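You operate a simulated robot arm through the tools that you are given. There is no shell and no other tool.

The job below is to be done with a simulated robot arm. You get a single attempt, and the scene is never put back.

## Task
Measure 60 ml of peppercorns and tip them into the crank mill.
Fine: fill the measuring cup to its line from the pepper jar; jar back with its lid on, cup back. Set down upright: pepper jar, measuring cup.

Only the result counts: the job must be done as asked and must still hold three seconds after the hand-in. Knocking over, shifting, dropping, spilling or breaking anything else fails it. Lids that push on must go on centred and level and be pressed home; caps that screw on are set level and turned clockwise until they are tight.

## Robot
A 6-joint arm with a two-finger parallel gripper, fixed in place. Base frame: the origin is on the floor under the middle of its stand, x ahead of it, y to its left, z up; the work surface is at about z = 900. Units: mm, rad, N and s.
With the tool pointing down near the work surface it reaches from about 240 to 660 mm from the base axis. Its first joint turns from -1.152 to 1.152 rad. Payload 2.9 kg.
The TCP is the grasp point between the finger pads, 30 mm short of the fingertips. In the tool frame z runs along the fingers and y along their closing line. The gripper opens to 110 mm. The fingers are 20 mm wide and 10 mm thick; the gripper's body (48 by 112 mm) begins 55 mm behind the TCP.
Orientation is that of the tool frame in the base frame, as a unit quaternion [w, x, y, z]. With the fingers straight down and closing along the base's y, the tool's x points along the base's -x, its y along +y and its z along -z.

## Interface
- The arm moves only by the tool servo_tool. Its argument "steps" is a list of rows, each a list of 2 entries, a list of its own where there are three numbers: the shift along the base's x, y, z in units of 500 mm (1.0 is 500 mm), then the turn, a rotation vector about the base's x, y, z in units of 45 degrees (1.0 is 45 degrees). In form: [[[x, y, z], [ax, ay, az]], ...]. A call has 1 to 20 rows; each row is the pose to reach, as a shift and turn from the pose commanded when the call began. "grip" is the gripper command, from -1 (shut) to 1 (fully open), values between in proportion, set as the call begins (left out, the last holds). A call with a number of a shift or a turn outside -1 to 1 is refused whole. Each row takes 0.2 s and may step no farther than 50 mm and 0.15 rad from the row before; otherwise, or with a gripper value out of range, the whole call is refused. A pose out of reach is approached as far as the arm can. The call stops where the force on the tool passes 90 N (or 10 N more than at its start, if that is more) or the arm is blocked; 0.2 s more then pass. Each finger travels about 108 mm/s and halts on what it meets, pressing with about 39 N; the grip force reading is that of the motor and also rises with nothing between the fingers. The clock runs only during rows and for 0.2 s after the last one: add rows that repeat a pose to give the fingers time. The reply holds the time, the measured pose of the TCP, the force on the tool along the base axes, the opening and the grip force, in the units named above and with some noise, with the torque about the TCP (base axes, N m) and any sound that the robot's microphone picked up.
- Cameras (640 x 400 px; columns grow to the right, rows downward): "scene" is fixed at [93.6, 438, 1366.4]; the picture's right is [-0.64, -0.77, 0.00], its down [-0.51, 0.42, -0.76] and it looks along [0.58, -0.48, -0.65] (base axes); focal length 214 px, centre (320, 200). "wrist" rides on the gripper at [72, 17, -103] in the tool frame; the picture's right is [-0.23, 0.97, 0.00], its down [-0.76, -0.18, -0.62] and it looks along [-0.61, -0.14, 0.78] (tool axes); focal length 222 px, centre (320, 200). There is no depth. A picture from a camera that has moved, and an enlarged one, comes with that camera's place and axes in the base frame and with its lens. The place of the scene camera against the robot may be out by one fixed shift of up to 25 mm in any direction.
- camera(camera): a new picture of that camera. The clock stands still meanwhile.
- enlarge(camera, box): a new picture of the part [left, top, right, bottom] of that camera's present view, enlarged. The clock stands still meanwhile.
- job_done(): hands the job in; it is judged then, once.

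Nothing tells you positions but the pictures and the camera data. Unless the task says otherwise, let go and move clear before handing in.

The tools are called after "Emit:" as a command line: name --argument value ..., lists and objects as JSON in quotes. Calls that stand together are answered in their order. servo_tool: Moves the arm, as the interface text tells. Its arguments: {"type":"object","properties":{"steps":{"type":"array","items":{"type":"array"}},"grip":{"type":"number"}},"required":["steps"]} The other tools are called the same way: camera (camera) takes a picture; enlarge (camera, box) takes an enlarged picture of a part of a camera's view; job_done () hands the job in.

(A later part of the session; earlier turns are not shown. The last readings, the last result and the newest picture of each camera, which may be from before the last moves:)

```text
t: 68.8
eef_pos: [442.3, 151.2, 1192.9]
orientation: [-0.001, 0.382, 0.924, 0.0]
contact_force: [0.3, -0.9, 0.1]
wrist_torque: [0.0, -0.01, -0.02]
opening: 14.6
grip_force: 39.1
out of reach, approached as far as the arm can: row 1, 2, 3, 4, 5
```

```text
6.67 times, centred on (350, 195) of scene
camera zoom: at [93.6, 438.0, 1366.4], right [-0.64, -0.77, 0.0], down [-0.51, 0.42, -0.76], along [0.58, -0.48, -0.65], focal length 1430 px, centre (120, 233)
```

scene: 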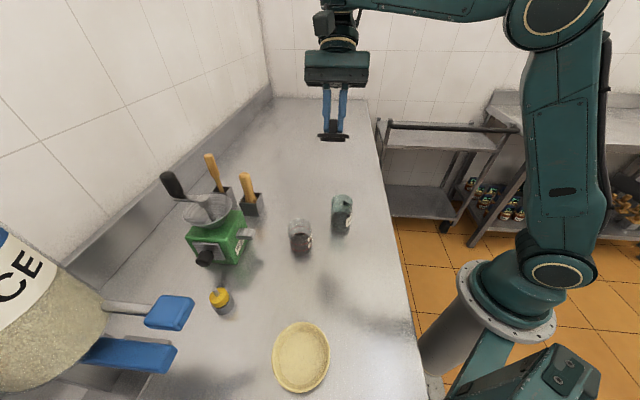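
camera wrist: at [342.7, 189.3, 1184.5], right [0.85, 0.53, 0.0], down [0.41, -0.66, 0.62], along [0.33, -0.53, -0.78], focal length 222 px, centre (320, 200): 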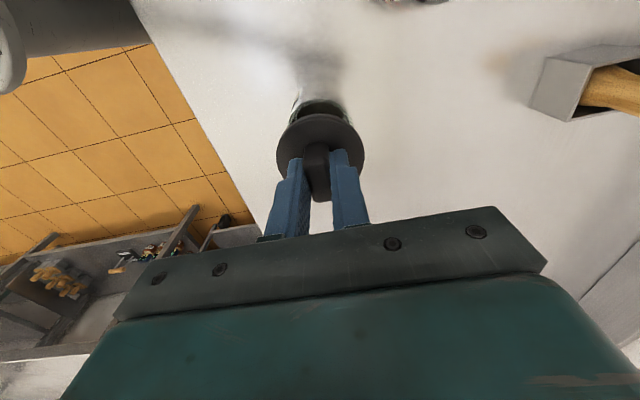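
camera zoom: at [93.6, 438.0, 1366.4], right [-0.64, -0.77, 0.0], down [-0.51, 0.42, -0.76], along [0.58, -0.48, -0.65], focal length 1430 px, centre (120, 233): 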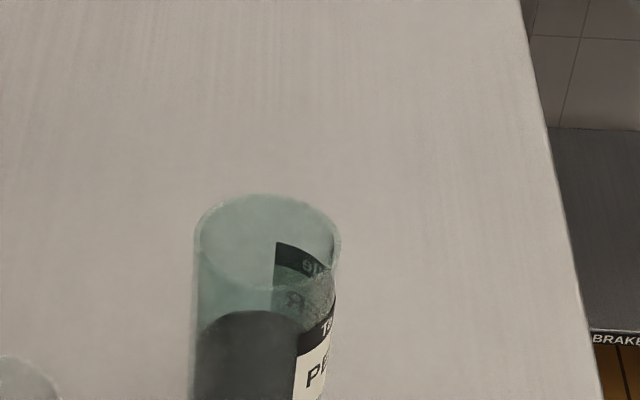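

The arm says out of reach where it was fine before, so the wrist likely settled into a different posture. Let me look.

Emit:
camera --camera "scene"

Emit:
camera --camera "wrist"

```text
taken
```

scene: 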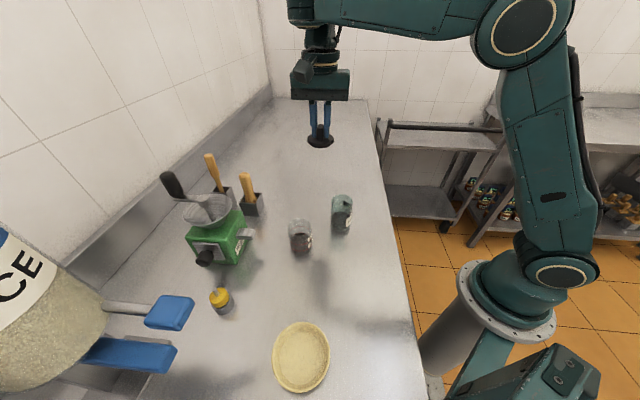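

```text
taken
camera wrist: at [402.4, 214.1, 1296.2], right [0.85, 0.53, 0.0], down [0.41, -0.66, 0.62], along [0.33, -0.53, -0.78], focal length 222 px, centre (320, 200)
```

wrist: 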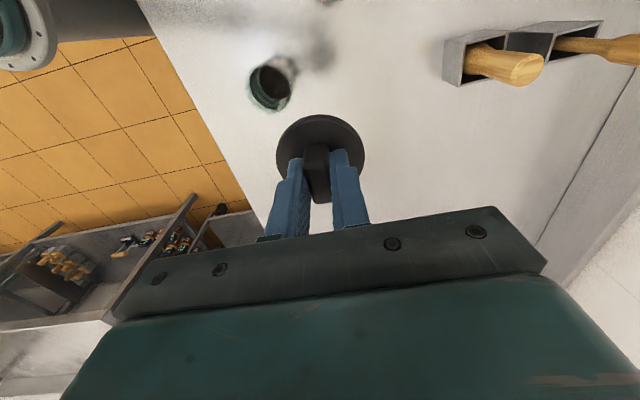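

Emit:
servo_tool --steps '[[[0, 0, 0], [0, 0, 0.1]], [[0, 0, 0], [0, 0, 0.2]], [[0, 0, 0], [0, 0, 0.3]], [[0, 0, 0], [0, 0, 0.4]]]'

```text
t: 69.8
eef_pos: [442.6, 155.5, 1190.6]
orientation: [-0.001, 0.232, 0.973, -0.001]
contact_force: [-1.0, -1.3, -0.2]
wrist_torque: [-0.02, 0.0, -0.03]
opening: 14.5
grip_force: 39.0
out of reach, approached as far as the arm can: row 3, 4
```

Emit:
servo_tool --steps '[[[0, 0, 0], [0, 0, -0.14]], [[0, 0, 0], [0, 0, -0.28]], [[0, 0, 0], [0, 0, -0.42]], [[0, 0, 0], [0, 0, -0.56]], [[0, 0, 0], [0, 0, -0.7]], [[0, 0, 0], [0, 0, -0.84]]]'

Emit:
servo_tool --steps '[[[0, 0, -0.03], [0, 0, 0]], [[0, 0, -0.06], [0, 0, 0]], [[0, 0, -0.09], [0, 0, 0]]]'

```text
t: 71.2
eef_pos: [444.5, 155.6, 1189.8]
orientation: [-0.001, 0.536, 0.844, -0.001]
contact_force: [0.1, 0.9, -0.4]
wrist_torque: [0.02, 0.01, -0.01]
opening: 14.5
grip_force: 38.9
```

```text
t: 72.0
eef_pos: [464.8, 165.2, 1173.7]
orientation: [-0.001, 0.536, 0.844, -0.001]
contact_force: [0.1, 0.4, 0.1]
wrist_torque: [-0.01, 0.02, 0.0]
opening: 14.2
grip_force: 38.9
out of reach, approached as far as the arm can: row 1, 2, 3
```

Emit:
servo_tool --steps '[[[0, 0, 0.01], [0, 0, -0.14]], [[0, 0, 0.02], [0, 0, -0.28]], [[0, 0, 0.03], [0, 0, -0.42]], [[0, 0, 0.04], [0, 0, -0.56]]]'

Emit:
servo_tool --steps '[[[0, 0, -0.03], [0, 0, 0]], [[0, 0, -0.06], [0, 0, 0]], [[0, 0, -0.09], [0, 0, 0]]]'

Emit:
camera --camera "scene"

```text
t: 73.0
eef_pos: [463.5, 162.2, 1194.2]
orientation: [0.0, 0.708, 0.706, 0.0]
contact_force: [0.4, 0.3, 0.0]
wrist_torque: [0.02, -0.01, -0.03]
opening: 14.2
grip_force: 39.6
```

```text
t: 73.8
eef_pos: [478.8, 153.1, 1167.0]
orientation: [0.011, 0.708, 0.706, -0.017]
contact_force: [0.1, -0.1, 0.0]
wrist_torque: [-0.01, 0.01, -0.01]
opening: 14.5
grip_force: 38.8
out of reach, approached as far as the arm can: row 2, 3
```

```text
taken
```

scene: 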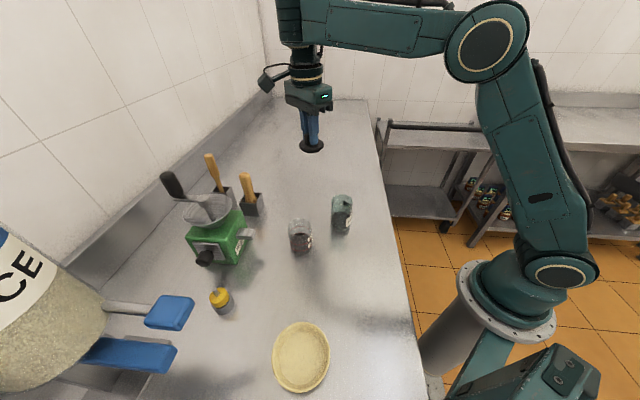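

I need to understand the wrist posture, so I'll zoom in on it.

Emit:
enlarge --camera "scene" --box '[240, 0, 400, 150]'

```text
2.67 times, centred on (320, 75) of scene
camera zoom: at [93.6, 438.0, 1366.4], right [-0.64, -0.77, 0.0], down [-0.51, 0.42, -0.76], along [0.58, -0.48, -0.65], focal length 572 px, centre (320, 533)
```

zoom: 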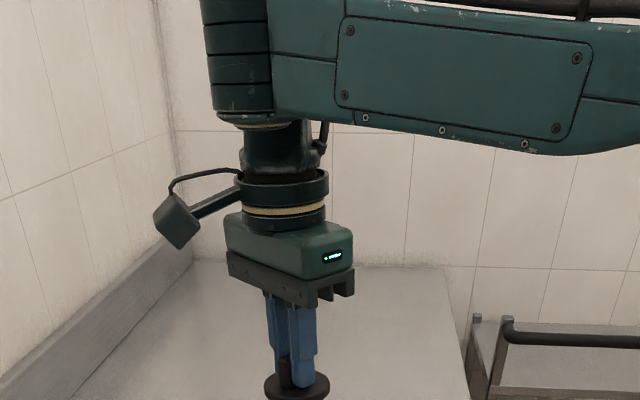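

Emit:
servo_tool --steps '[[[-0.02, 0.01, 0.04], [0, 0, 0]], [[-0.04, 0.02, 0.08], [0, 0, 0]]]'

Emit:
servo_tool --steps '[[[0, 0, 0], [-0.03, 0.16, 0]], [[0, 0, 0], [-0.06, 0.32, 0]], [[0, 0, 0], [-0.09, 0.48, 0]]]'

```text
t: 74.4
eef_pos: [441.7, 174.0, 1189.8]
orientation: [0.0, 0.707, 0.707, -0.002]
contact_force: [0.2, 0.1, 0.1]
wrist_torque: [-0.01, -0.02, -0.01]
opening: 14.5
grip_force: 39.4
out of reach, approached as far as the arm can: row 1
```

```text
t: 75.2
eef_pos: [442.5, 172.5, 1188.0]
orientation: [-0.107, 0.694, 0.694, -0.158]
contact_force: [0.7, 0.2, -1.1]
wrist_torque: [-0.01, -0.01, 0.0]
opening: 14.3
grip_force: 38.8
out of reach, approached as far as the arm can: row 1
```

Emit:
enlarge --camera "scene" --box '[240, 0, 400, 150]'

Emit:
camera --camera "scene"

```text
2.67 times, centred on (320, 75) of scene
camera zoom: at [93.6, 437.9, 1366.4], right [-0.64, -0.77, 0.0], down [-0.51, 0.42, -0.76], along [0.58, -0.48, -0.65], focal length 572 px, centre (320, 533)
```

zoom: 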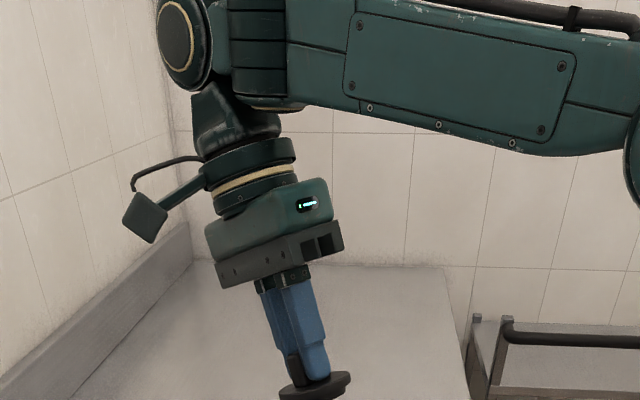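

```text
taken
```

scene: 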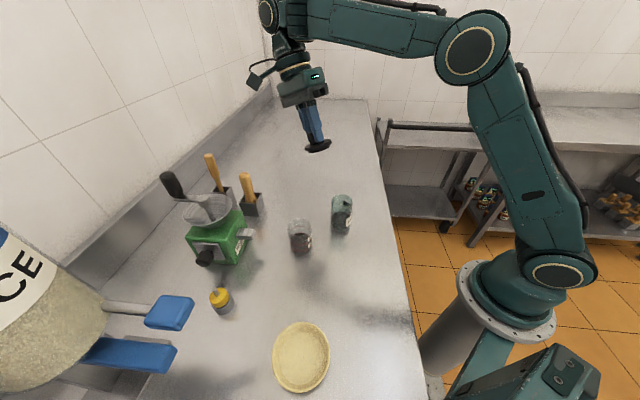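

Now I understand: the wrist had got stuck at a singular posture (a wrist joint pinned at its limit with the tool perpendicular to the forearm). With the inward tilt it has come back to its normal posture, so I'll pull in toward the base and then rotate back to vertical in the arm's own plane.

Emit:
servo_tool --steps '[[[-0.06, -0.015, 0], [0, 0, 0]], [[-0.12, -0.03, 0], [0, 0, 0]], [[-0.15, -0.04, 0], [0, 0, 0]]]'

Emit:
enlarge --camera "scene" --box '[240, 0, 400, 150]'

```text
t: 76.0
eef_pos: [370.0, 153.2, 1188.9]
orientation: [-0.107, 0.695, 0.693, -0.157]
contact_force: [0.4, 0.9, 0.1]
wrist_torque: [0.01, 0.01, 0.01]
opening: 14.7
grip_force: 39.1
```

```text
2.67 times, centred on (320, 75) of scene
camera zoom: at [93.6, 438.0, 1366.4], right [-0.64, -0.77, 0.0], down [-0.51, 0.42, -0.76], along [0.58, -0.48, -0.65], focal length 572 px, centre (320, 533)
```

zoom: 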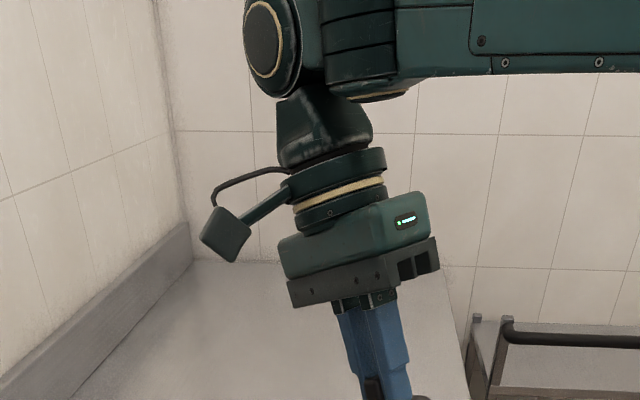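

The ball joint is back on the proper side. I'll go up to where the forearm clearly points upward, then rotate back to vertical, and then descend.

Emit:
servo_tool --steps '[[[0.015, 0.006, 0.05], [0, 0, 0]], [[0.03, 0.012, 0.1], [0, 0, 0]], [[0.04, 0.02, 0.14], [0, 0, 0]]]'

Emit:
servo_tool --steps '[[[0, 0, 0], [0.03, -0.16, 0]], [[0, 0, 0], [0.06, -0.32, 0]], [[0, 0, 0], [0.09, -0.48, 0]], [[0, 0, 0], [0.09, -0.48, 0]]]'

Emit:
camera --camera "scene"

```text
t: 76.8
eef_pos: [384.4, 161.1, 1241.8]
orientation: [-0.108, 0.694, 0.694, -0.156]
contact_force: [0.4, -0.1, -0.9]
wrist_torque: [-0.01, 0.01, -0.03]
opening: 14.7
grip_force: 38.5
out of reach, approached as far as the arm can: row 3
```

```text
t: 77.8
eef_pos: [382.6, 159.1, 1243.2]
orientation: [0.0, 0.707, 0.707, 0.002]
contact_force: [0.5, 1.3, -0.5]
wrist_torque: [-0.02, 0.05, 0.03]
opening: 14.6
grip_force: 38.8
```

```text
taken
```

scene: 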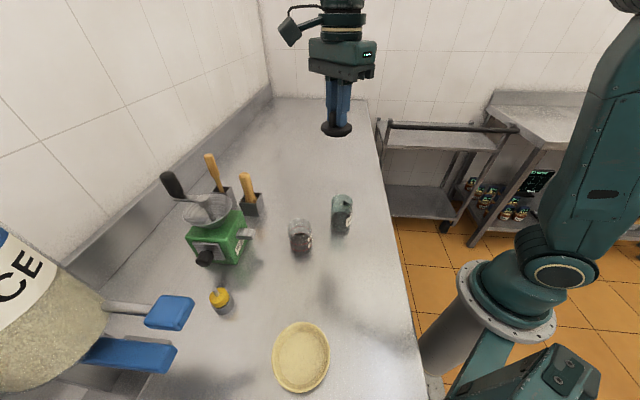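

Emit:
servo_tool --steps '[[[0, 0, -0.04], [0, 0, 0]], [[0, 0, -0.08], [0, 0, 0]], [[0, 0, -0.12], [0, 0, 0]], [[0, 0, -0.16], [0, 0, 0]], [[0, 0, -0.2], [0, 0, 0]], [[0, 0, -0.24], [0, 0, 0]]]'

```text
t: 79.2
eef_pos: [383.4, 159.9, 1124.1]
orientation: [0.0, 0.707, 0.707, 0.001]
contact_force: [-0.2, 0.0, 0.0]
wrist_torque: [-0.04, 0.0, -0.02]
opening: 14.5
grip_force: 39.0
```

Recovered: the descent works again. Now I'll hover over the jar at ψ=90° and verify lid and mouth alignment with the corrected geometry.

Emit:
servo_tool --steps '[[[0, -0.035, -0.03], [0, 0, 0]], [[0, -0.068, -0.07], [0, 0, 0]], [[0, -0.068, -0.1], [0, 0, 0]], [[0, -0.068, -0.1], [0, 0, 0]]]'

Emit:
enlarge --camera "wrist" --box '[265, 80, 375, 170]'

Emit:
enlarge --camera "scene" --box '[325, 165, 375, 225]'

```text
t: 80.2
eef_pos: [382.8, 125.2, 1075.0]
orientation: [0.0, 0.707, 0.707, 0.0]
contact_force: [-0.6, -0.1, 0.4]
wrist_torque: [-0.02, 0.04, 0.03]
opening: 14.4
grip_force: 39.3
```

```text
4.44 times, centred on (320, 125) of wrist
camera zoom: at [398.4, 197.3, 1177.7], right [0.97, -0.23, 0.0], down [-0.18, -0.76, 0.62], along [-0.14, -0.61, -0.78], focal length 987 px, centre (320, 533)
```

zoom: 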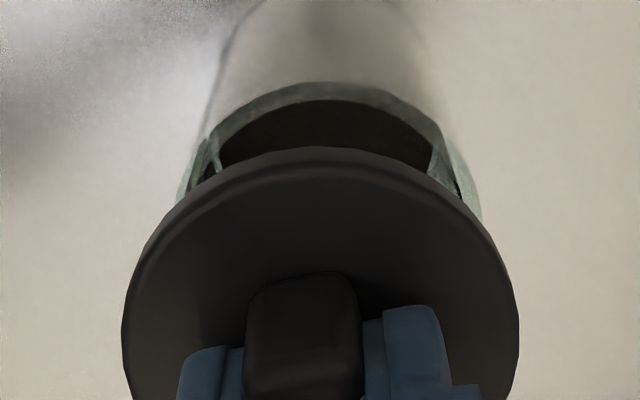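

```text
6.67 times, centred on (350, 195) of scene
camera zoom: at [93.6, 438.0, 1366.4], right [-0.64, -0.77, 0.0], down [-0.51, 0.42, -0.76], along [0.58, -0.48, -0.65], focal length 1430 px, centre (120, 233)
```

zoom: 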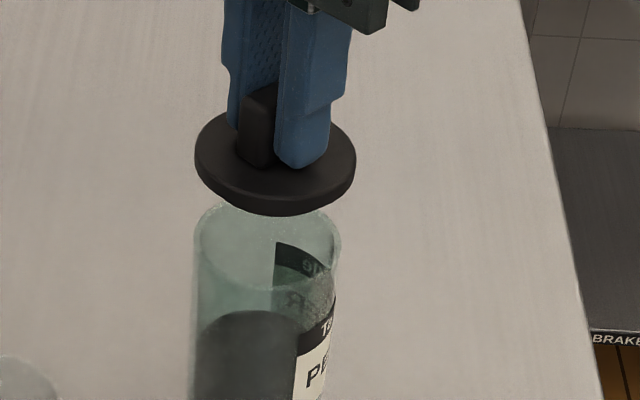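

Estimates from both views agree: shift the lid by about (+0.9,−1.1) mm. I'll apply that and lower to just above the rim.

Emit:
servo_tool --steps '[[[0.0017, -0.0022, -0.02], [0, 0, 0]], [[0.0017, -0.0022, -0.046], [0, 0, 0]], [[0.0017, -0.0022, -0.046], [0, 0, 0]]]'

Emit:
enlarge --camera "wrist" --box '[265, 80, 375, 170]'

Emit:
enlarge --camera "scene" --box '[325, 175, 375, 235]'

```text
t: 81.0
eef_pos: [381.8, 123.7, 1051.8]
orientation: [-0.001, 0.707, 0.707, 0.0]
contact_force: [-0.9, 1.5, -1.4]
wrist_torque: [-0.01, 0.02, -0.04]
opening: 14.6
grip_force: 39.0
```

```text
4.44 times, centred on (320, 125) of wrist
camera zoom: at [397.8, 195.3, 1155.0], right [0.97, -0.23, 0.0], down [-0.18, -0.76, 0.62], along [-0.14, -0.61, -0.78], focal length 987 px, centre (320, 533)
```

zoom: 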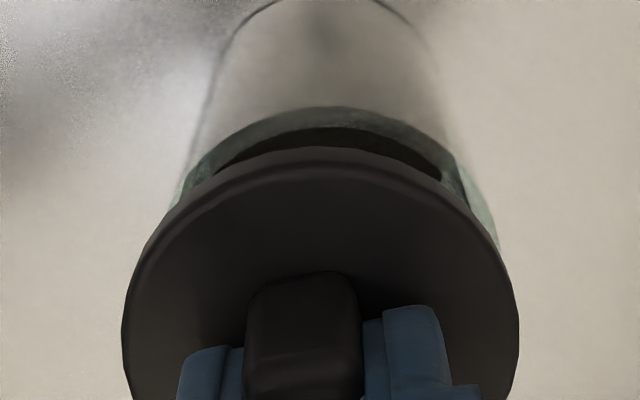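

```text
6.67 times, centred on (350, 205) of scene
camera zoom: at [93.6, 438.0, 1366.4], right [-0.64, -0.77, 0.0], down [-0.51, 0.42, -0.76], along [0.58, -0.48, -0.65], focal length 1430 px, centre (120, 167)
```

zoom: 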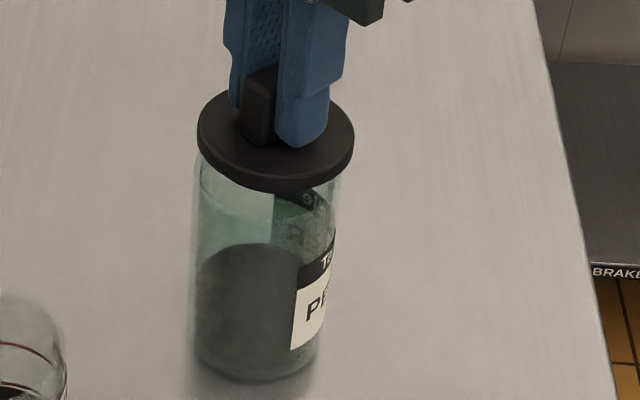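

Both views agree the lid needs (+1.0,+1.2) mm. Correcting and lowering a little.

Emit:
servo_tool --steps '[[[0.002, 0.0024, -0.004], [0, 0, 0]], [[0.002, 0.0024, -0.008], [0, 0, 0]], [[0.002, 0.0024, -0.008], [0, 0, 0]]]'

Emit:
enlarge --camera "wrist" --box '[265, 80, 375, 170]'

Emit:
enlarge --camera "scene" --box '[325, 175, 375, 235]'

```text
t: 81.8
eef_pos: [383.9, 124.9, 1047.5]
orientation: [0.0, 0.707, 0.707, 0.0]
contact_force: [0.0, -0.1, -0.5]
wrist_torque: [-0.03, -0.01, -0.03]
opening: 14.4
grip_force: 39.1
```

```text
4.44 times, centred on (320, 125) of wrist
camera zoom: at [400.5, 197.2, 1150.4], right [0.97, -0.23, 0.0], down [-0.18, -0.76, 0.62], along [-0.14, -0.61, -0.78], focal length 987 px, centre (320, 533)
```

zoom: 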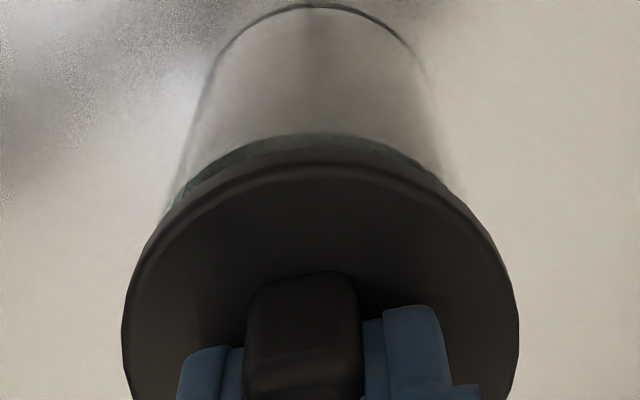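

```text
6.67 times, centred on (350, 205) of scene
camera zoom: at [93.6, 438.0, 1366.4], right [-0.64, -0.77, 0.0], down [-0.51, 0.42, -0.76], along [0.58, -0.48, -0.65], focal length 1430 px, centre (120, 167)
```

zoom: 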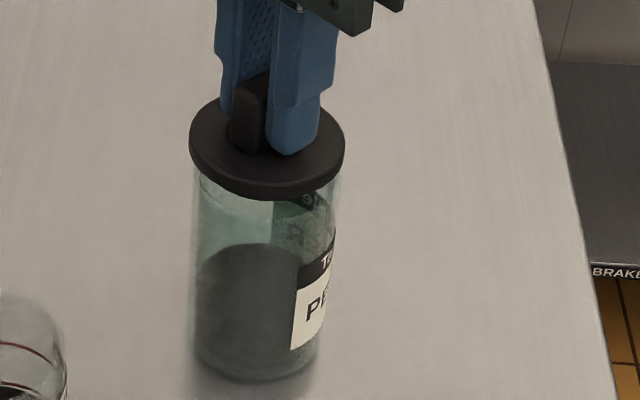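

Emit:
servo_tool --steps '[[[-0.0012, -0.0024, -0.002], [0, 0, 0]], [[-0.0012, -0.0024, -0.003], [0, 0, 0]], [[-0.0012, -0.0024, -0.003], [0, 0, 0]]]'

Emit:
enlarge --camera "wrist" --box '[265, 80, 375, 170]'

Emit:
enlarge --camera "scene" --box '[325, 175, 375, 235]'

```text
t: 82.6
eef_pos: [383.8, 123.5, 1045.6]
orientation: [0.0, 0.708, 0.707, 0.0]
contact_force: [0.1, 0.7, -0.4]
wrist_torque: [-0.01, 0.0, 0.03]
opening: 14.8
grip_force: 39.3
```

```text
4.44 times, centred on (320, 125) of wrist
camera zoom: at [399.8, 195.9, 1148.8], right [0.97, -0.23, 0.0], down [-0.18, -0.76, 0.62], along [-0.14, -0.61, -0.78], focal length 987 px, centre (320, 533)
```

zoom: 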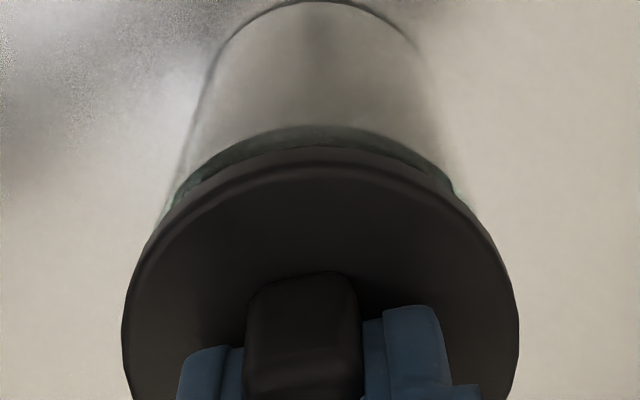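

```text
6.67 times, centred on (350, 205) of scene
camera zoom: at [93.6, 438.0, 1366.4], right [-0.64, -0.77, 0.0], down [-0.51, 0.42, -0.76], along [0.58, -0.48, -0.65], focal length 1430 px, centre (120, 167)
```

zoom: 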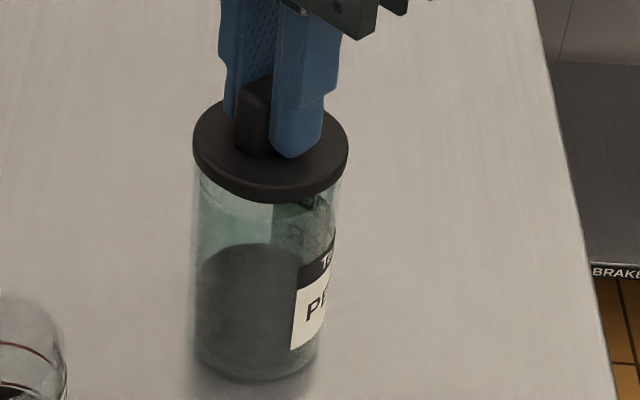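

Aligned within about half a millimetre in both views now. Lowering the plug into the mouth in small steps.

Emit:
servo_tool --steps '[[[0, 0, -0.004], [0, 0, 0]], [[0, 0, -0.007], [0, 0, 0]], [[0, 0, -0.007], [0, 0, 0]]]'

Emit:
servo_tool --steps '[[[0, 0, -0.003], [0, 0, 0]], [[0, 0, -0.003], [0, 0, 0]]]'

```text
t: 83.4
eef_pos: [384.3, 124.7, 1041.4]
orientation: [0.0, 0.707, 0.707, -0.001]
contact_force: [-0.1, 0.1, 0.4]
wrist_torque: [0.01, 0.0, -0.04]
opening: 14.3
grip_force: 38.3
```

```text
t: 84.0
eef_pos: [382.7, 123.6, 1041.2]
orientation: [0.0, 0.707, 0.707, 0.001]
contact_force: [0.7, -0.3, -0.5]
wrist_torque: [-0.03, 0.03, -0.01]
opening: 14.5
grip_force: 38.5
```

Emit:
servo_tool --steps '[[[0, 0, -0.003], [0, 0, 0]], [[0, 0, -0.003], [0, 0, 0]]]'

Emit:
servo_tool --steps '[[[0, 0, -0.003], [0, 0, 0]], [[0, 0, -0.003], [0, 0, 0]]]'

```text
t: 84.6
eef_pos: [382.3, 123.4, 1038.3]
orientation: [0.0, 0.707, 0.707, -0.001]
contact_force: [0.1, 0.6, 0.3]
wrist_torque: [-0.03, 0.0, -0.04]
opening: 14.4
grip_force: 38.7
```

```text
t: 85.2
eef_pos: [384.0, 123.9, 1038.0]
orientation: [0.001, 0.708, 0.706, 0.0]
contact_force: [-0.5, -0.2, -0.1]
wrist_torque: [0.03, -0.02, 0.0]
opening: 14.4
grip_force: 38.7
```

The plug is inside now (no resistance below the old contact height). Continuing down.

Emit:
servo_tool --steps '[[[0, 0, -0.003], [0, 0, 0]], [[0, 0, -0.003], [0, 0, 0]]]'

Emit:
servo_tool --steps '[[[0, 0, -0.003], [0, 0, 0]], [[0, 0, -0.003], [0, 0, 0]]]'

Emit:
servo_tool --steps '[[[0, 0, -0.003], [0, 0, 0]], [[0, 0, -0.003], [0, 0, 0]]]'

```text
t: 85.8
eef_pos: [382.9, 124.0, 1036.8]
orientation: [0.001, 0.707, 0.707, 0.0]
contact_force: [0.7, 0.9, 0.0]
wrist_torque: [0.0, -0.03, -0.03]
opening: 14.8
grip_force: 39.4
```

```text
t: 86.4
eef_pos: [382.8, 124.4, 1036.1]
orientation: [0.001, 0.708, 0.706, 0.001]
contact_force: [0.6, -3.7, 9.5]
wrist_torque: [-0.74, 0.02, -0.01]
opening: 14.6
grip_force: 38.5
heard: snap
```

```text
t: 87.0
eef_pos: [383.5, 125.5, 1034.3]
orientation: [0.001, 0.706, 0.708, 0.003]
contact_force: [-3.4, 0.8, 37.3]
wrist_torque: [-0.84, 0.41, -0.12]
opening: 14.5
grip_force: 39.1
```

A snap was heard, and the force then rose firmly, so the lid is home. Let me check it's level, then release.

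Emit:
enlarge --camera "scene" --box '[325, 175, 375, 235]'

Emit:
enlarge --camera "wrist" --box '[265, 80, 375, 170]'

```text
6.67 times, centred on (350, 205) of scene
camera zoom: at [93.0, 437.9, 1366.5], right [-0.64, -0.77, 0.0], down [-0.5, 0.42, -0.76], along [0.58, -0.48, -0.65], focal length 1430 px, centre (120, 167)
```

zoom: 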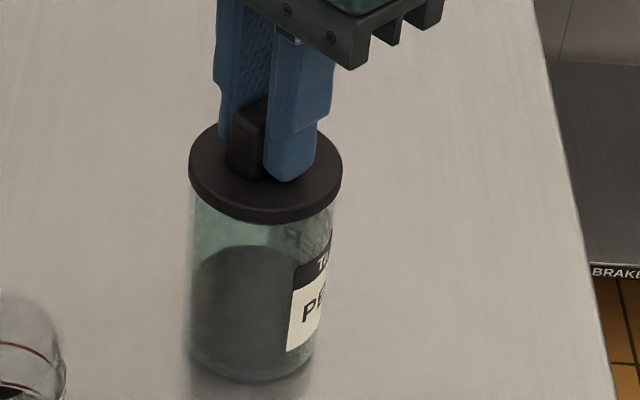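

```text
4.44 times, centred on (320, 125) of wrist
camera zoom: at [398.9, 197.3, 1137.9], right [0.97, -0.23, 0.01], down [-0.18, -0.76, 0.62], along [-0.14, -0.61, -0.78], focal length 987 px, centre (320, 533)
```

zoom: 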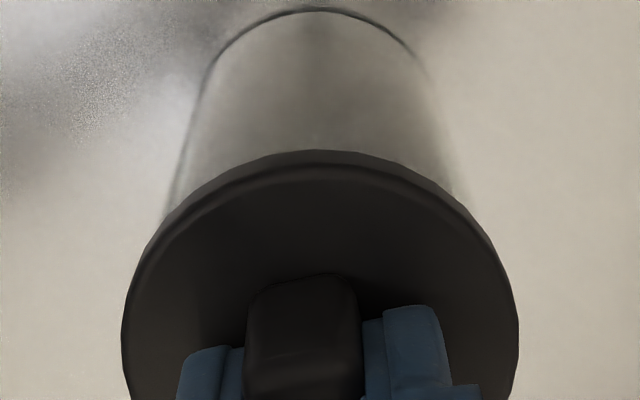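

Emit:
servo_tool --steps '[[[0, 0, 0.003], [0, 0, 0]], [[0, 0, 0.003], [0, 0, 0]]]'

Emit:
servo_tool --steps '[[[0, 0, 0], [0, 0, 0]], [[0, 0, 0], [0, 0, 0]], [[0, 0, 0], [0, 0, 0]]]' --grip 0.0

Emit:
servo_tool --steps '[[[0, 0, 0.04], [0, 0, 0]], [[0, 0, 0.1], [0, 0, 0]], [[0, 0, 0.16], [0, 0, 0]]]'

Emit:
enlarge --camera "scene" --box '[325, 175, 375, 235]'

Emit:
camera --camera "wrist"

```text
t: 87.6
eef_pos: [383.4, 124.7, 1034.2]
orientation: [0.0, 0.706, 0.708, 0.001]
contact_force: [-1.5, 10.0, 25.0]
wrist_torque: [0.61, 0.08, 0.02]
opening: 14.5
grip_force: 38.9
```

```text
t: 88.4
eef_pos: [383.2, 123.9, 1034.3]
orientation: [0.0, 0.707, 0.707, 0.0]
contact_force: [-0.6, 0.1, 0.3]
wrist_torque: [-0.01, 0.05, 0.02]
opening: 55.1
grip_force: 0.0
```

```text
t: 89.2
eef_pos: [383.2, 124.4, 1112.6]
orientation: [0.001, 0.707, 0.707, 0.001]
contact_force: [-0.5, 0.4, -0.8]
wrist_torque: [0.02, -0.01, -0.01]
opening: 55.1
grip_force: 0.1
```

```text
6.67 times, centred on (350, 205) of scene
camera zoom: at [93.6, 438.0, 1366.4], right [-0.64, -0.77, 0.0], down [-0.51, 0.42, -0.76], along [0.58, -0.48, -0.65], focal length 1430 px, centre (120, 167)
```

zoom: 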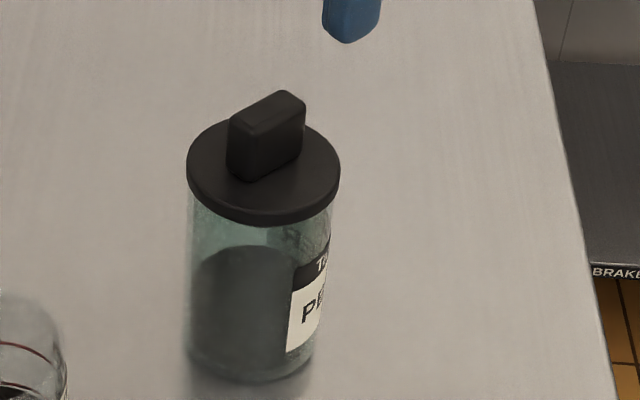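

```text
taken
camera wrist: at [399.1, 196.8, 1215.1], right [0.97, -0.23, 0.0], down [-0.18, -0.76, 0.62], along [-0.14, -0.61, -0.78], focal length 222 px, centre (320, 200)
```

wrist: 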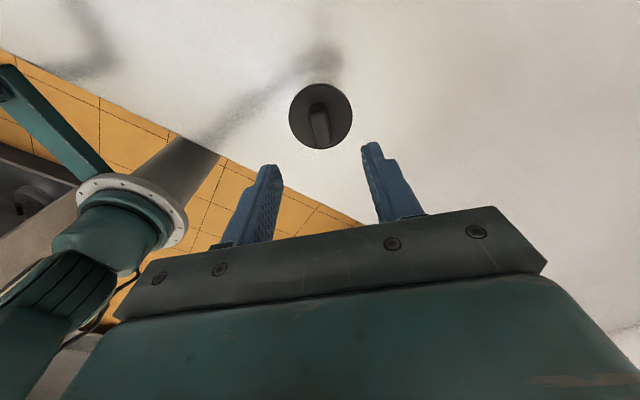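

Emit:
enlarge --camera "scene" --box '[333, 185, 361, 220]'

Emit:
enlarge --camera "wrist" --box '[280, 70, 365, 160]'

```text
11.43 times, centred on (347, 202) of scene
camera zoom: at [93.6, 438.0, 1366.4], right [-0.64, -0.77, 0.0], down [-0.51, 0.42, -0.76], along [0.58, -0.48, -0.65], focal length 2451 px, centre (11, 171)
```

zoom: 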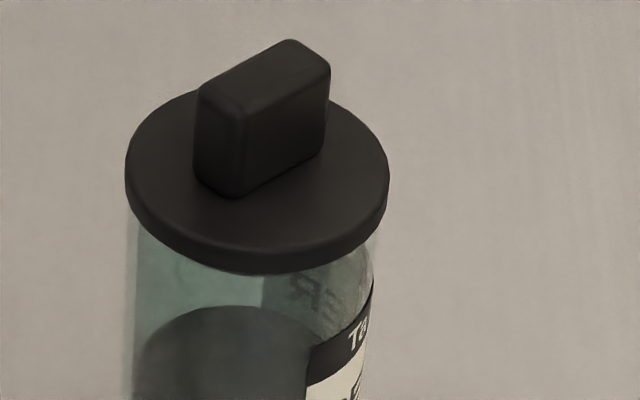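

```text
4.44 times, centred on (322, 115) of wrist
camera zoom: at [399.1, 196.8, 1215.1], right [0.97, -0.23, 0.0], down [-0.18, -0.76, 0.62], along [-0.14, -0.61, -0.78], focal length 987 px, centre (309, 578)
```

zoom: 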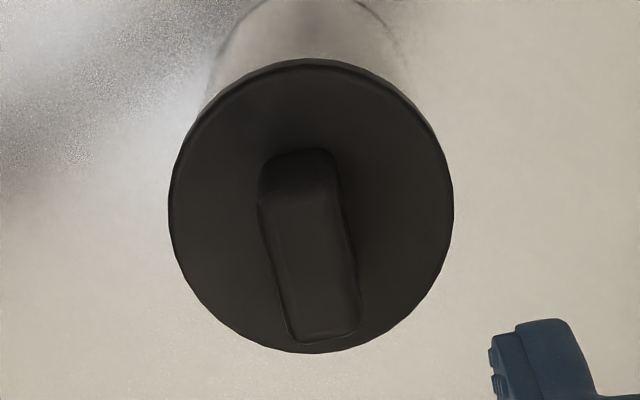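

The lid is on, centred and level, with a snap heard. Next is the cup: I'll open fully, yaw to ψ=0 over the cup, then pitch the tool to 20° below horizontal, heading +x.

Emit:
servo_tool --steps '[[[0, 0.03, 0.01], [0, 0, -0.1667]], [[0, 0.06, 0.02], [0, 0, -0.3333]], [[0, 0.09, 0.02], [0, 0, -0.5]], [[0, 0.12, 0.02], [0, 0, -0.6667]], [[0, 0.15, 0.02], [0, 0, -0.8333]], [[0, 0.18, 0.02], [0, 0, -1.0]]]' --grip 1

Emit:
servo_tool --steps '[[[0, 0.02, 0], [0, 0, -0.1667]], [[0, 0.04, 0], [0, 0, -0.3333]], [[0, 0.06, 0], [0, 0, -0.5]], [[0, 0.08, 0], [0, 0, -0.6667]], [[0, 0.08, 0], [0, 0, -0.8333]], [[0, 0.08, 0], [0, 0, -1.0]]]'

Emit:
servo_tool --steps '[[[0, 0, 0], [0, -0.1667, 0]], [[0, 0, 0], [0, -0.3333, 0]], [[0, 0, 0], [0, -0.5, 0]], [[0, 0, 0], [0, -0.6667, 0]], [[0, 0, 0], [0, -0.8333, 0]], [[0, 0, 0], [0, -1.0, 0]]]'

Emit:
camera --camera "wrist"

Emit:
camera --camera "scene"

```text
t: 90.6
eef_pos: [385.1, 213.7, 1123.5]
orientation: [-0.001, 0.925, 0.381, 0.0]
contact_force: [0.3, 0.0, -0.3]
wrist_torque: [-0.04, -0.03, -0.01]
opening: 110.0
grip_force: 0.1
```

```text
t: 92.0
eef_pos: [417.8, 276.9, 1165.5]
orientation: [0.001, 1.0, 0.006, -0.004]
contact_force: [0.7, -1.0, 0.3]
wrist_torque: [0.05, -0.03, -0.01]
opening: 109.9
grip_force: 0.0
out of reach, approached as far as the arm can: row 2, 3, 4, 5, 6
```

```text
t: 93.4
eef_pos: [458.9, 320.7, 1291.8]
orientation: [0.015, 0.927, 0.001, 0.375]
contact_force: [-0.2, 0.6, 0.6]
wrist_torque: [-0.03, -0.03, 0.03]
opening: 109.9
grip_force: 0.1
out of reach, approached as far as the arm can: row 1, 2, 3, 4, 5, 6
```

```text
taken
camera wrist: at [437.7, 307.5, 1415.9], right [-0.17, -0.98, -0.13], down [-0.98, 0.18, -0.09], along [0.11, 0.11, -0.99], focal length 222 px, centre (320, 200)
```

wrist: 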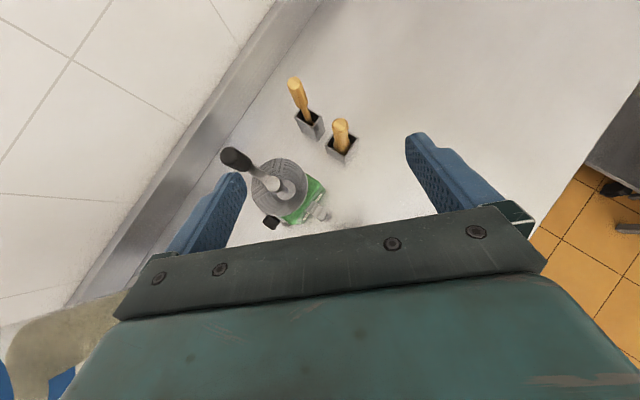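

```text
taken
```

scene: 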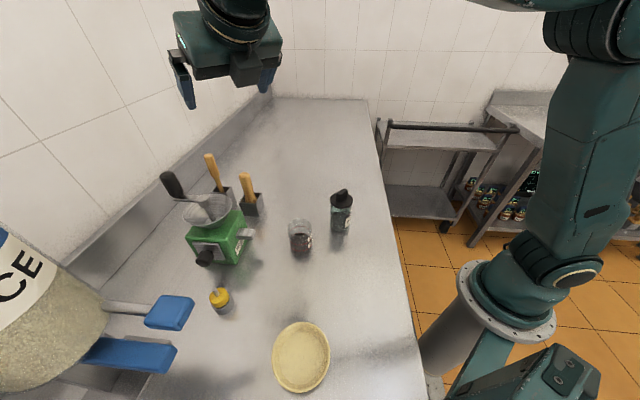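

The roll joint evidently can't go past that yaw with the camera on top (my mistake to queue the pitch), but nothing is near. I'll recover by yawing back to heading 40°, which the limits allow, and coming back over the cup.

Emit:
servo_tool --steps '[[[-0.02, -0.015, -0.02], [0, 0, 0.148]], [[-0.045, -0.035, -0.05], [0, 0, 0.296]], [[-0.07, -0.055, -0.08], [0, 0, 0.444]], [[-0.095, -0.075, -0.11], [0, 0, 0.592]], [[-0.12, -0.095, -0.14], [0, 0, 0.74]], [[-0.14, -0.115, -0.18], [0, 0, 0.889]]]'

Emit:
camera --camera "scene"

```text
t: 94.8
eef_pos: [397.4, 239.8, 1192.5]
orientation: [-0.127, 0.863, 0.326, 0.363]
contact_force: [0.8, 0.0, 0.3]
wrist_torque: [0.02, 0.0, 0.03]
opening: 110.0
grip_force: 0.0
out of reach, approached as far as the arm can: row 1, 2, 3, 4, 5, 6
```

```text
taken
```

scene: 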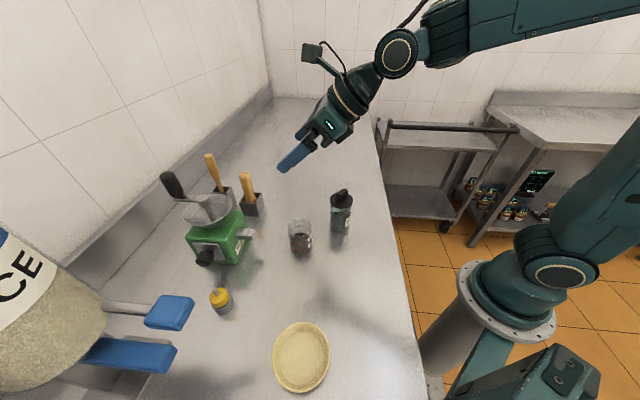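

Emit:
servo_tool --steps '[[[0, 0, 0], [0, 0, 0.05]], [[0, 0, 0], [0, 0, 0.111]]]'

```text
t: 95.4
eef_pos: [398.6, 240.3, 1191.5]
orientation: [-0.146, 0.854, 0.353, 0.353]
contact_force: [-0.5, -0.2, 0.3]
wrist_torque: [0.02, 0.01, -0.01]
opening: 109.8
grip_force: 0.0
```

Back in a clean posture (heading 45°, pitch 45°). Let me re-measure the cup from here.

Emit:
camera --camera "wrist"

Emit:
servo_tool --steps '[[[-0.01, 0.015, -0.03], [0.1178, -0.1178, -0.03]], [[-0.02, 0.03, -0.06], [0.2357, -0.2357, -0.06]], [[-0.02, 0.04, -0.1], [0.2357, -0.2357, -0.06]]]'

Emit:
camera --camera "wrist"

```text
taken
camera wrist: at [392.7, 213.7, 1314.9], right [0.58, -0.8, -0.16], down [-0.82, -0.57, -0.1], along [-0.01, 0.19, -0.98], focal length 222 px, centre (320, 200)
```

wrist: 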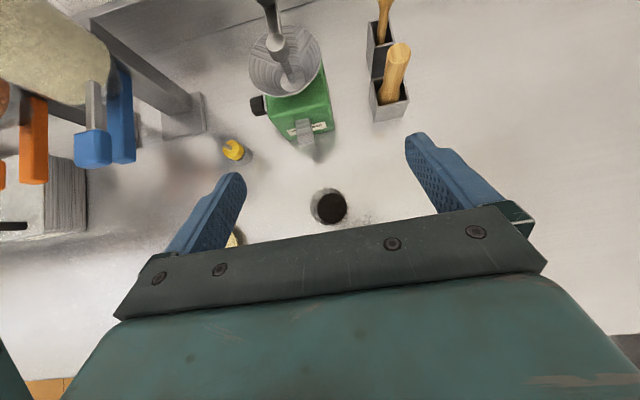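

```text
t: 96.2
eef_pos: [387.8, 261.6, 1139.7]
orientation: [-0.183, 0.808, 0.311, 0.467]
contact_force: [-0.5, 0.5, -0.2]
wrist_torque: [-0.01, 0.01, -0.03]
opening: 109.7
grip_force: 0.0
```

```text
taken
camera wrist: at [358.5, 212.6, 1253.8], right [0.57, -0.8, -0.2], down [-0.8, -0.49, -0.35], along [0.18, 0.36, -0.92], focal length 222 px, centre (320, 200)
```

wrist: 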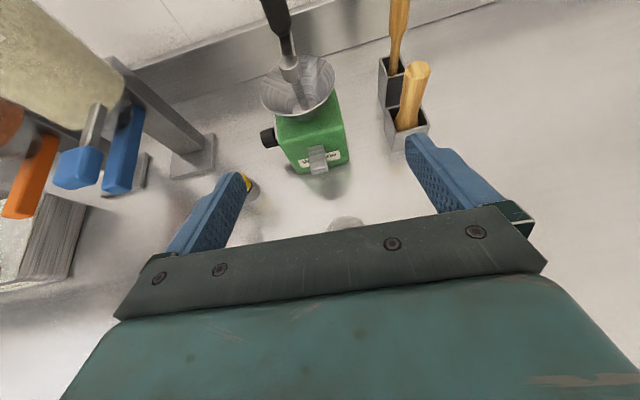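

Emit:
enlarge --camera "wrist" --box '[240, 0, 360, 130]'

Emit:
enlarge --camera "wrist" --box '[250, 90, 370, 190]'

```text
3.08 times, centred on (300, 65) of wrist
camera zoom: at [358.5, 212.6, 1253.8], right [0.57, -0.8, -0.2], down [-0.8, -0.49, -0.35], along [0.18, 0.36, -0.92], focal length 684 px, centre (382, 615)
```

zoom: 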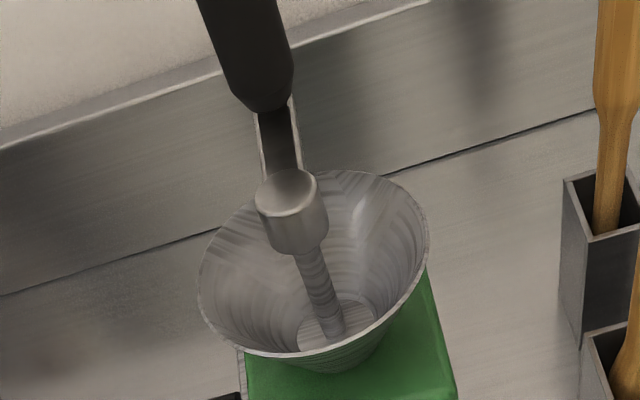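

```text
4.00 times, centred on (310, 140) of wrist
camera zoom: at [358.5, 212.6, 1253.8], right [0.57, -0.8, -0.2], down [-0.8, -0.49, -0.35], along [0.18, 0.36, -0.92], focal length 888 px, centre (360, 440)
```

zoom: 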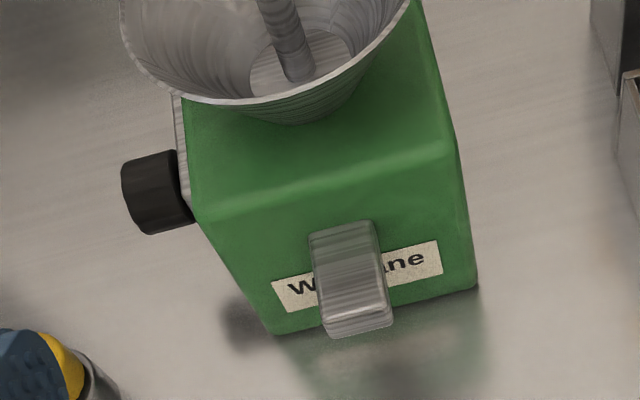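

I now have a good fix on the hopper: centre (515.5,416), rim z≈1040, hub top z≈1076, crank pointing outward. Next I'll descend toward the cup at (387,261) and verify centring just above its rim.

Emit:
servo_tool --steps '[[[-0.001, -0.001, -0.07], [0, 0, 0]], [[-0.001, -0.001, -0.14], [0, 0, 0]], [[-0.001, -0.001, -0.21], [0, 0, 0]], [[-0.001, -0.001, -0.26], [0, 0, 0]], [[-0.001, -0.001, -0.26], [0, 0, 0]]]'

Emit:
camera --camera "wrist"

Emit:
enlarge --camera "scene" --box '[270, 130, 430, 260]'

```text
t: 97.4
eef_pos: [388.1, 259.8, 1010.3]
orientation: [-0.183, 0.809, 0.311, 0.465]
contact_force: [0.1, 0.1, 0.5]
wrist_torque: [-0.02, -0.03, 0.0]
opening: 110.2
grip_force: 0.0
```

```text
taken
camera wrist: at [359.8, 210.7, 1124.2], right [0.57, -0.8, -0.2], down [-0.8, -0.49, -0.35], along [0.18, 0.36, -0.92], focal length 222 px, centre (320, 200)
```

wrist: 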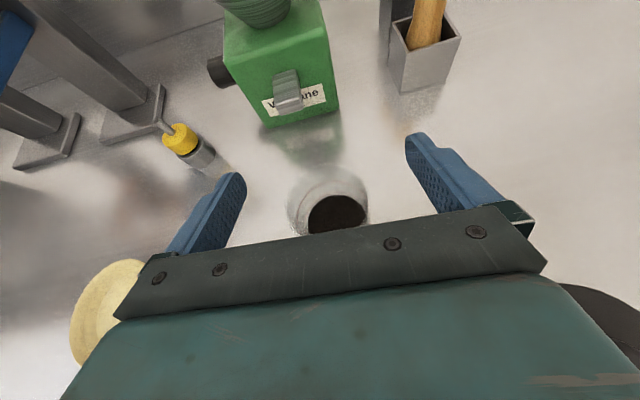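

```text
3.08 times, centred on (350, 195) of scene
camera zoom: at [93.6, 438.0, 1366.4], right [-0.64, -0.77, 0.0], down [-0.51, 0.42, -0.76], along [0.58, -0.48, -0.65], focal length 660 px, centre (228, 215)
```

zoom: 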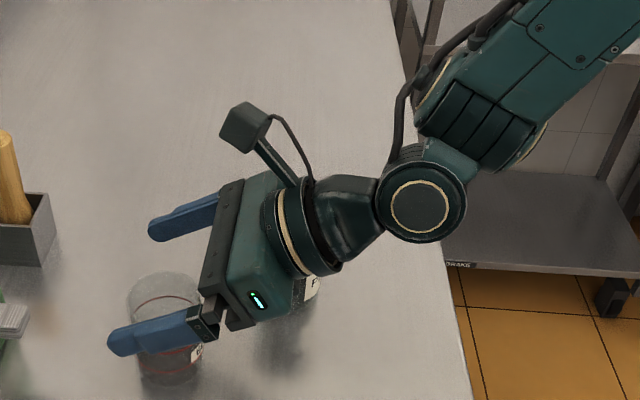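

Emit:
enlarge --camera "wrist" --box '[260, 150, 400, 250]'

```text
4.00 times, centred on (330, 200) of wrist
camera zoom: at [359.8, 210.7, 1124.2], right [0.57, -0.8, -0.2], down [-0.8, -0.49, -0.35], along [0.18, 0.36, -0.92], focal length 888 px, centre (280, 200)
```

zoom: 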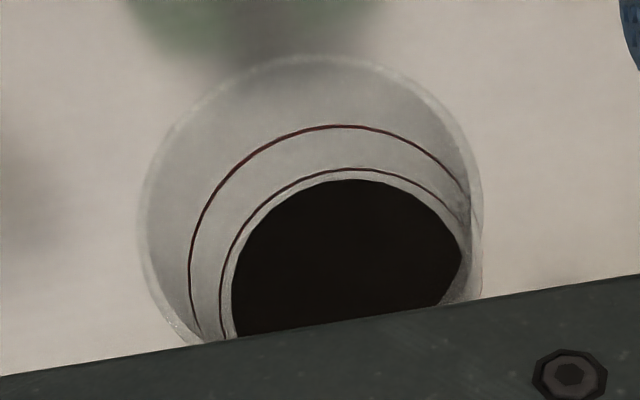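

Cup is nearly centred; applying a (−0.3,+1.9) mm correction while descending to grasp height.

Emit:
servo_tool --steps '[[[-0.0006, 0.0038, -0.04], [0, 0, 0]], [[-0.0006, 0.0038, -0.08], [0, 0, 0]], [[-0.0006, 0.0038, -0.11], [0, 0, 0]], [[-0.0006, 0.0038, -0.124], [0, 0, 0]], [[-0.0006, 0.0038, -0.124], [0, 0, 0]]]'

Emit:
camera --camera "wrist"

Emit:
camera --camera "scene"

```text
t: 98.6
eef_pos: [387.7, 262.8, 948.7]
orientation: [-0.182, 0.809, 0.31, 0.465]
contact_force: [0.3, -0.3, 0.6]
wrist_torque: [-0.03, 0.0, 0.01]
opening: 110.0
grip_force: 0.0
```

```text
taken
camera wrist: at [358.4, 213.4, 1062.0], right [0.57, -0.8, -0.2], down [-0.8, -0.49, -0.35], along [0.18, 0.36, -0.92], focal length 222 px, centre (320, 200)
```

wrist: 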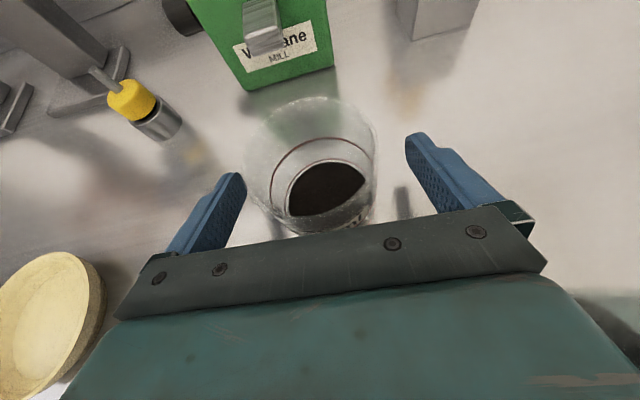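

```text
taken
```

scene: 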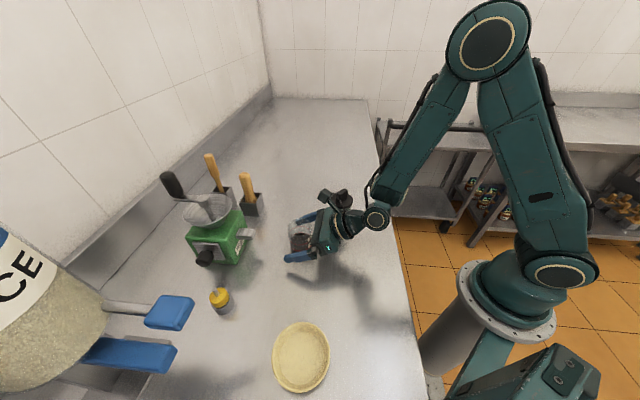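

Emit:
servo_tool --steps '[[[0, 0, 0], [0, 0, 0]], [[0, 0, 0], [0, 0, 0]], [[0, 0, 0], [0, 0, 0]], [[0, 0, 0], [0, 0, 0]]]' --grip -1

Emit:
enlarge --camera "wrist" --box '[180, 60, 480, 260]'

Emit:
enlarge --camera "scene" --box '[270, 170, 390, 270]'

```text
t: 99.6
eef_pos: [387.5, 262.3, 949.1]
orientation: [-0.183, 0.808, 0.311, 0.465]
contact_force: [-0.2, -0.2, 0.1]
wrist_torque: [-0.03, -0.04, -0.01]
opening: 59.0
grip_force: 38.7
```

```text
2.00 times, centred on (330, 160) of wrist
camera zoom: at [358.4, 213.4, 1062.2], right [0.57, -0.8, -0.2], down [-0.8, -0.49, -0.35], along [0.18, 0.36, -0.92], focal length 444 px, centre (300, 280)
```

zoom: 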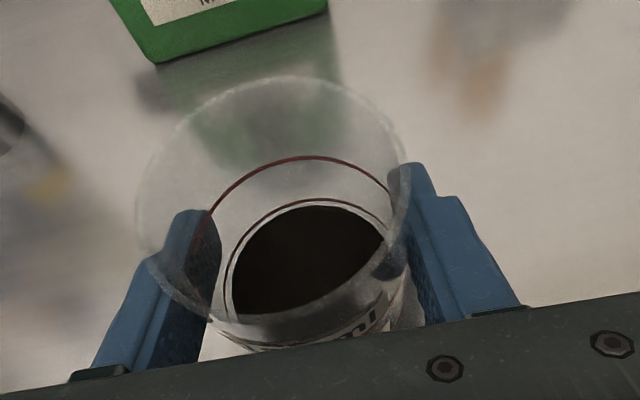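

```text
4.00 times, centred on (330, 220) of scene
camera zoom: at [93.6, 437.9, 1366.4], right [-0.64, -0.77, 0.0], down [-0.51, 0.42, -0.76], along [0.58, -0.48, -0.65], focal length 858 px, centre (280, 120)
```

zoom: 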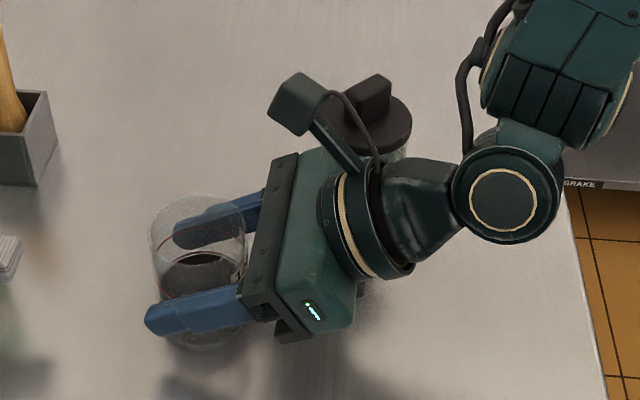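

Cup gripped at 59.0 mm, and the content edge runs evenly just inside the 60 ml ring. Lifting straight up.

Emit:
servo_tool --steps '[[[0, 0, 0.02], [0, 0, 0]], [[0, 0, 0.08], [0, 0, 0]], [[0, 0, 0.16], [0, 0, 0]], [[0, 0, 0.24], [0, 0, 0]], [[0, 0, 0.32], [0, 0, 0]], [[0, 0, 0.38], [0, 0, 0]]]'

Emit:
camera --camera "scene"

Emit:
camera --camera "wrist"

```text
t: 101.0
eef_pos: [388.1, 261.6, 1137.9]
orientation: [-0.182, 0.809, 0.311, 0.465]
contact_force: [0.6, 0.0, -1.3]
wrist_torque: [0.03, 0.02, 0.0]
opening: 58.9
grip_force: 39.0
```

```text
taken
```

scene: 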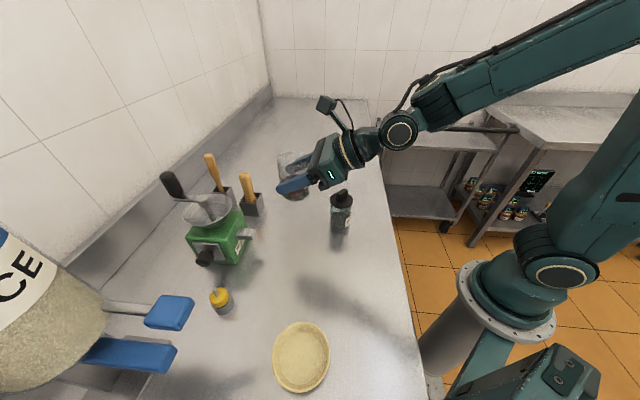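

```text
taken
camera wrist: at [358.9, 213.3, 1251.2], right [0.57, -0.8, -0.2], down [-0.8, -0.49, -0.35], along [0.18, 0.36, -0.92], focal length 222 px, centre (320, 200)
```

wrist: 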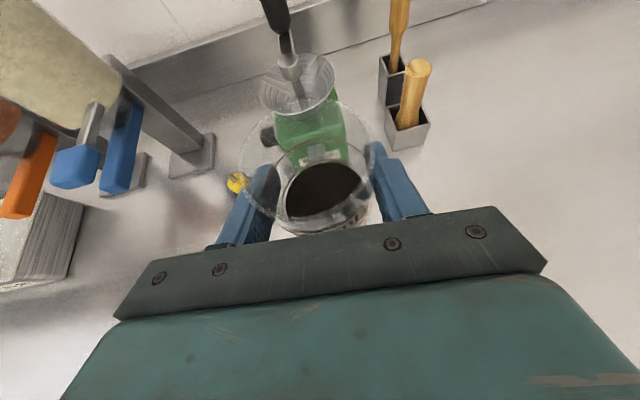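

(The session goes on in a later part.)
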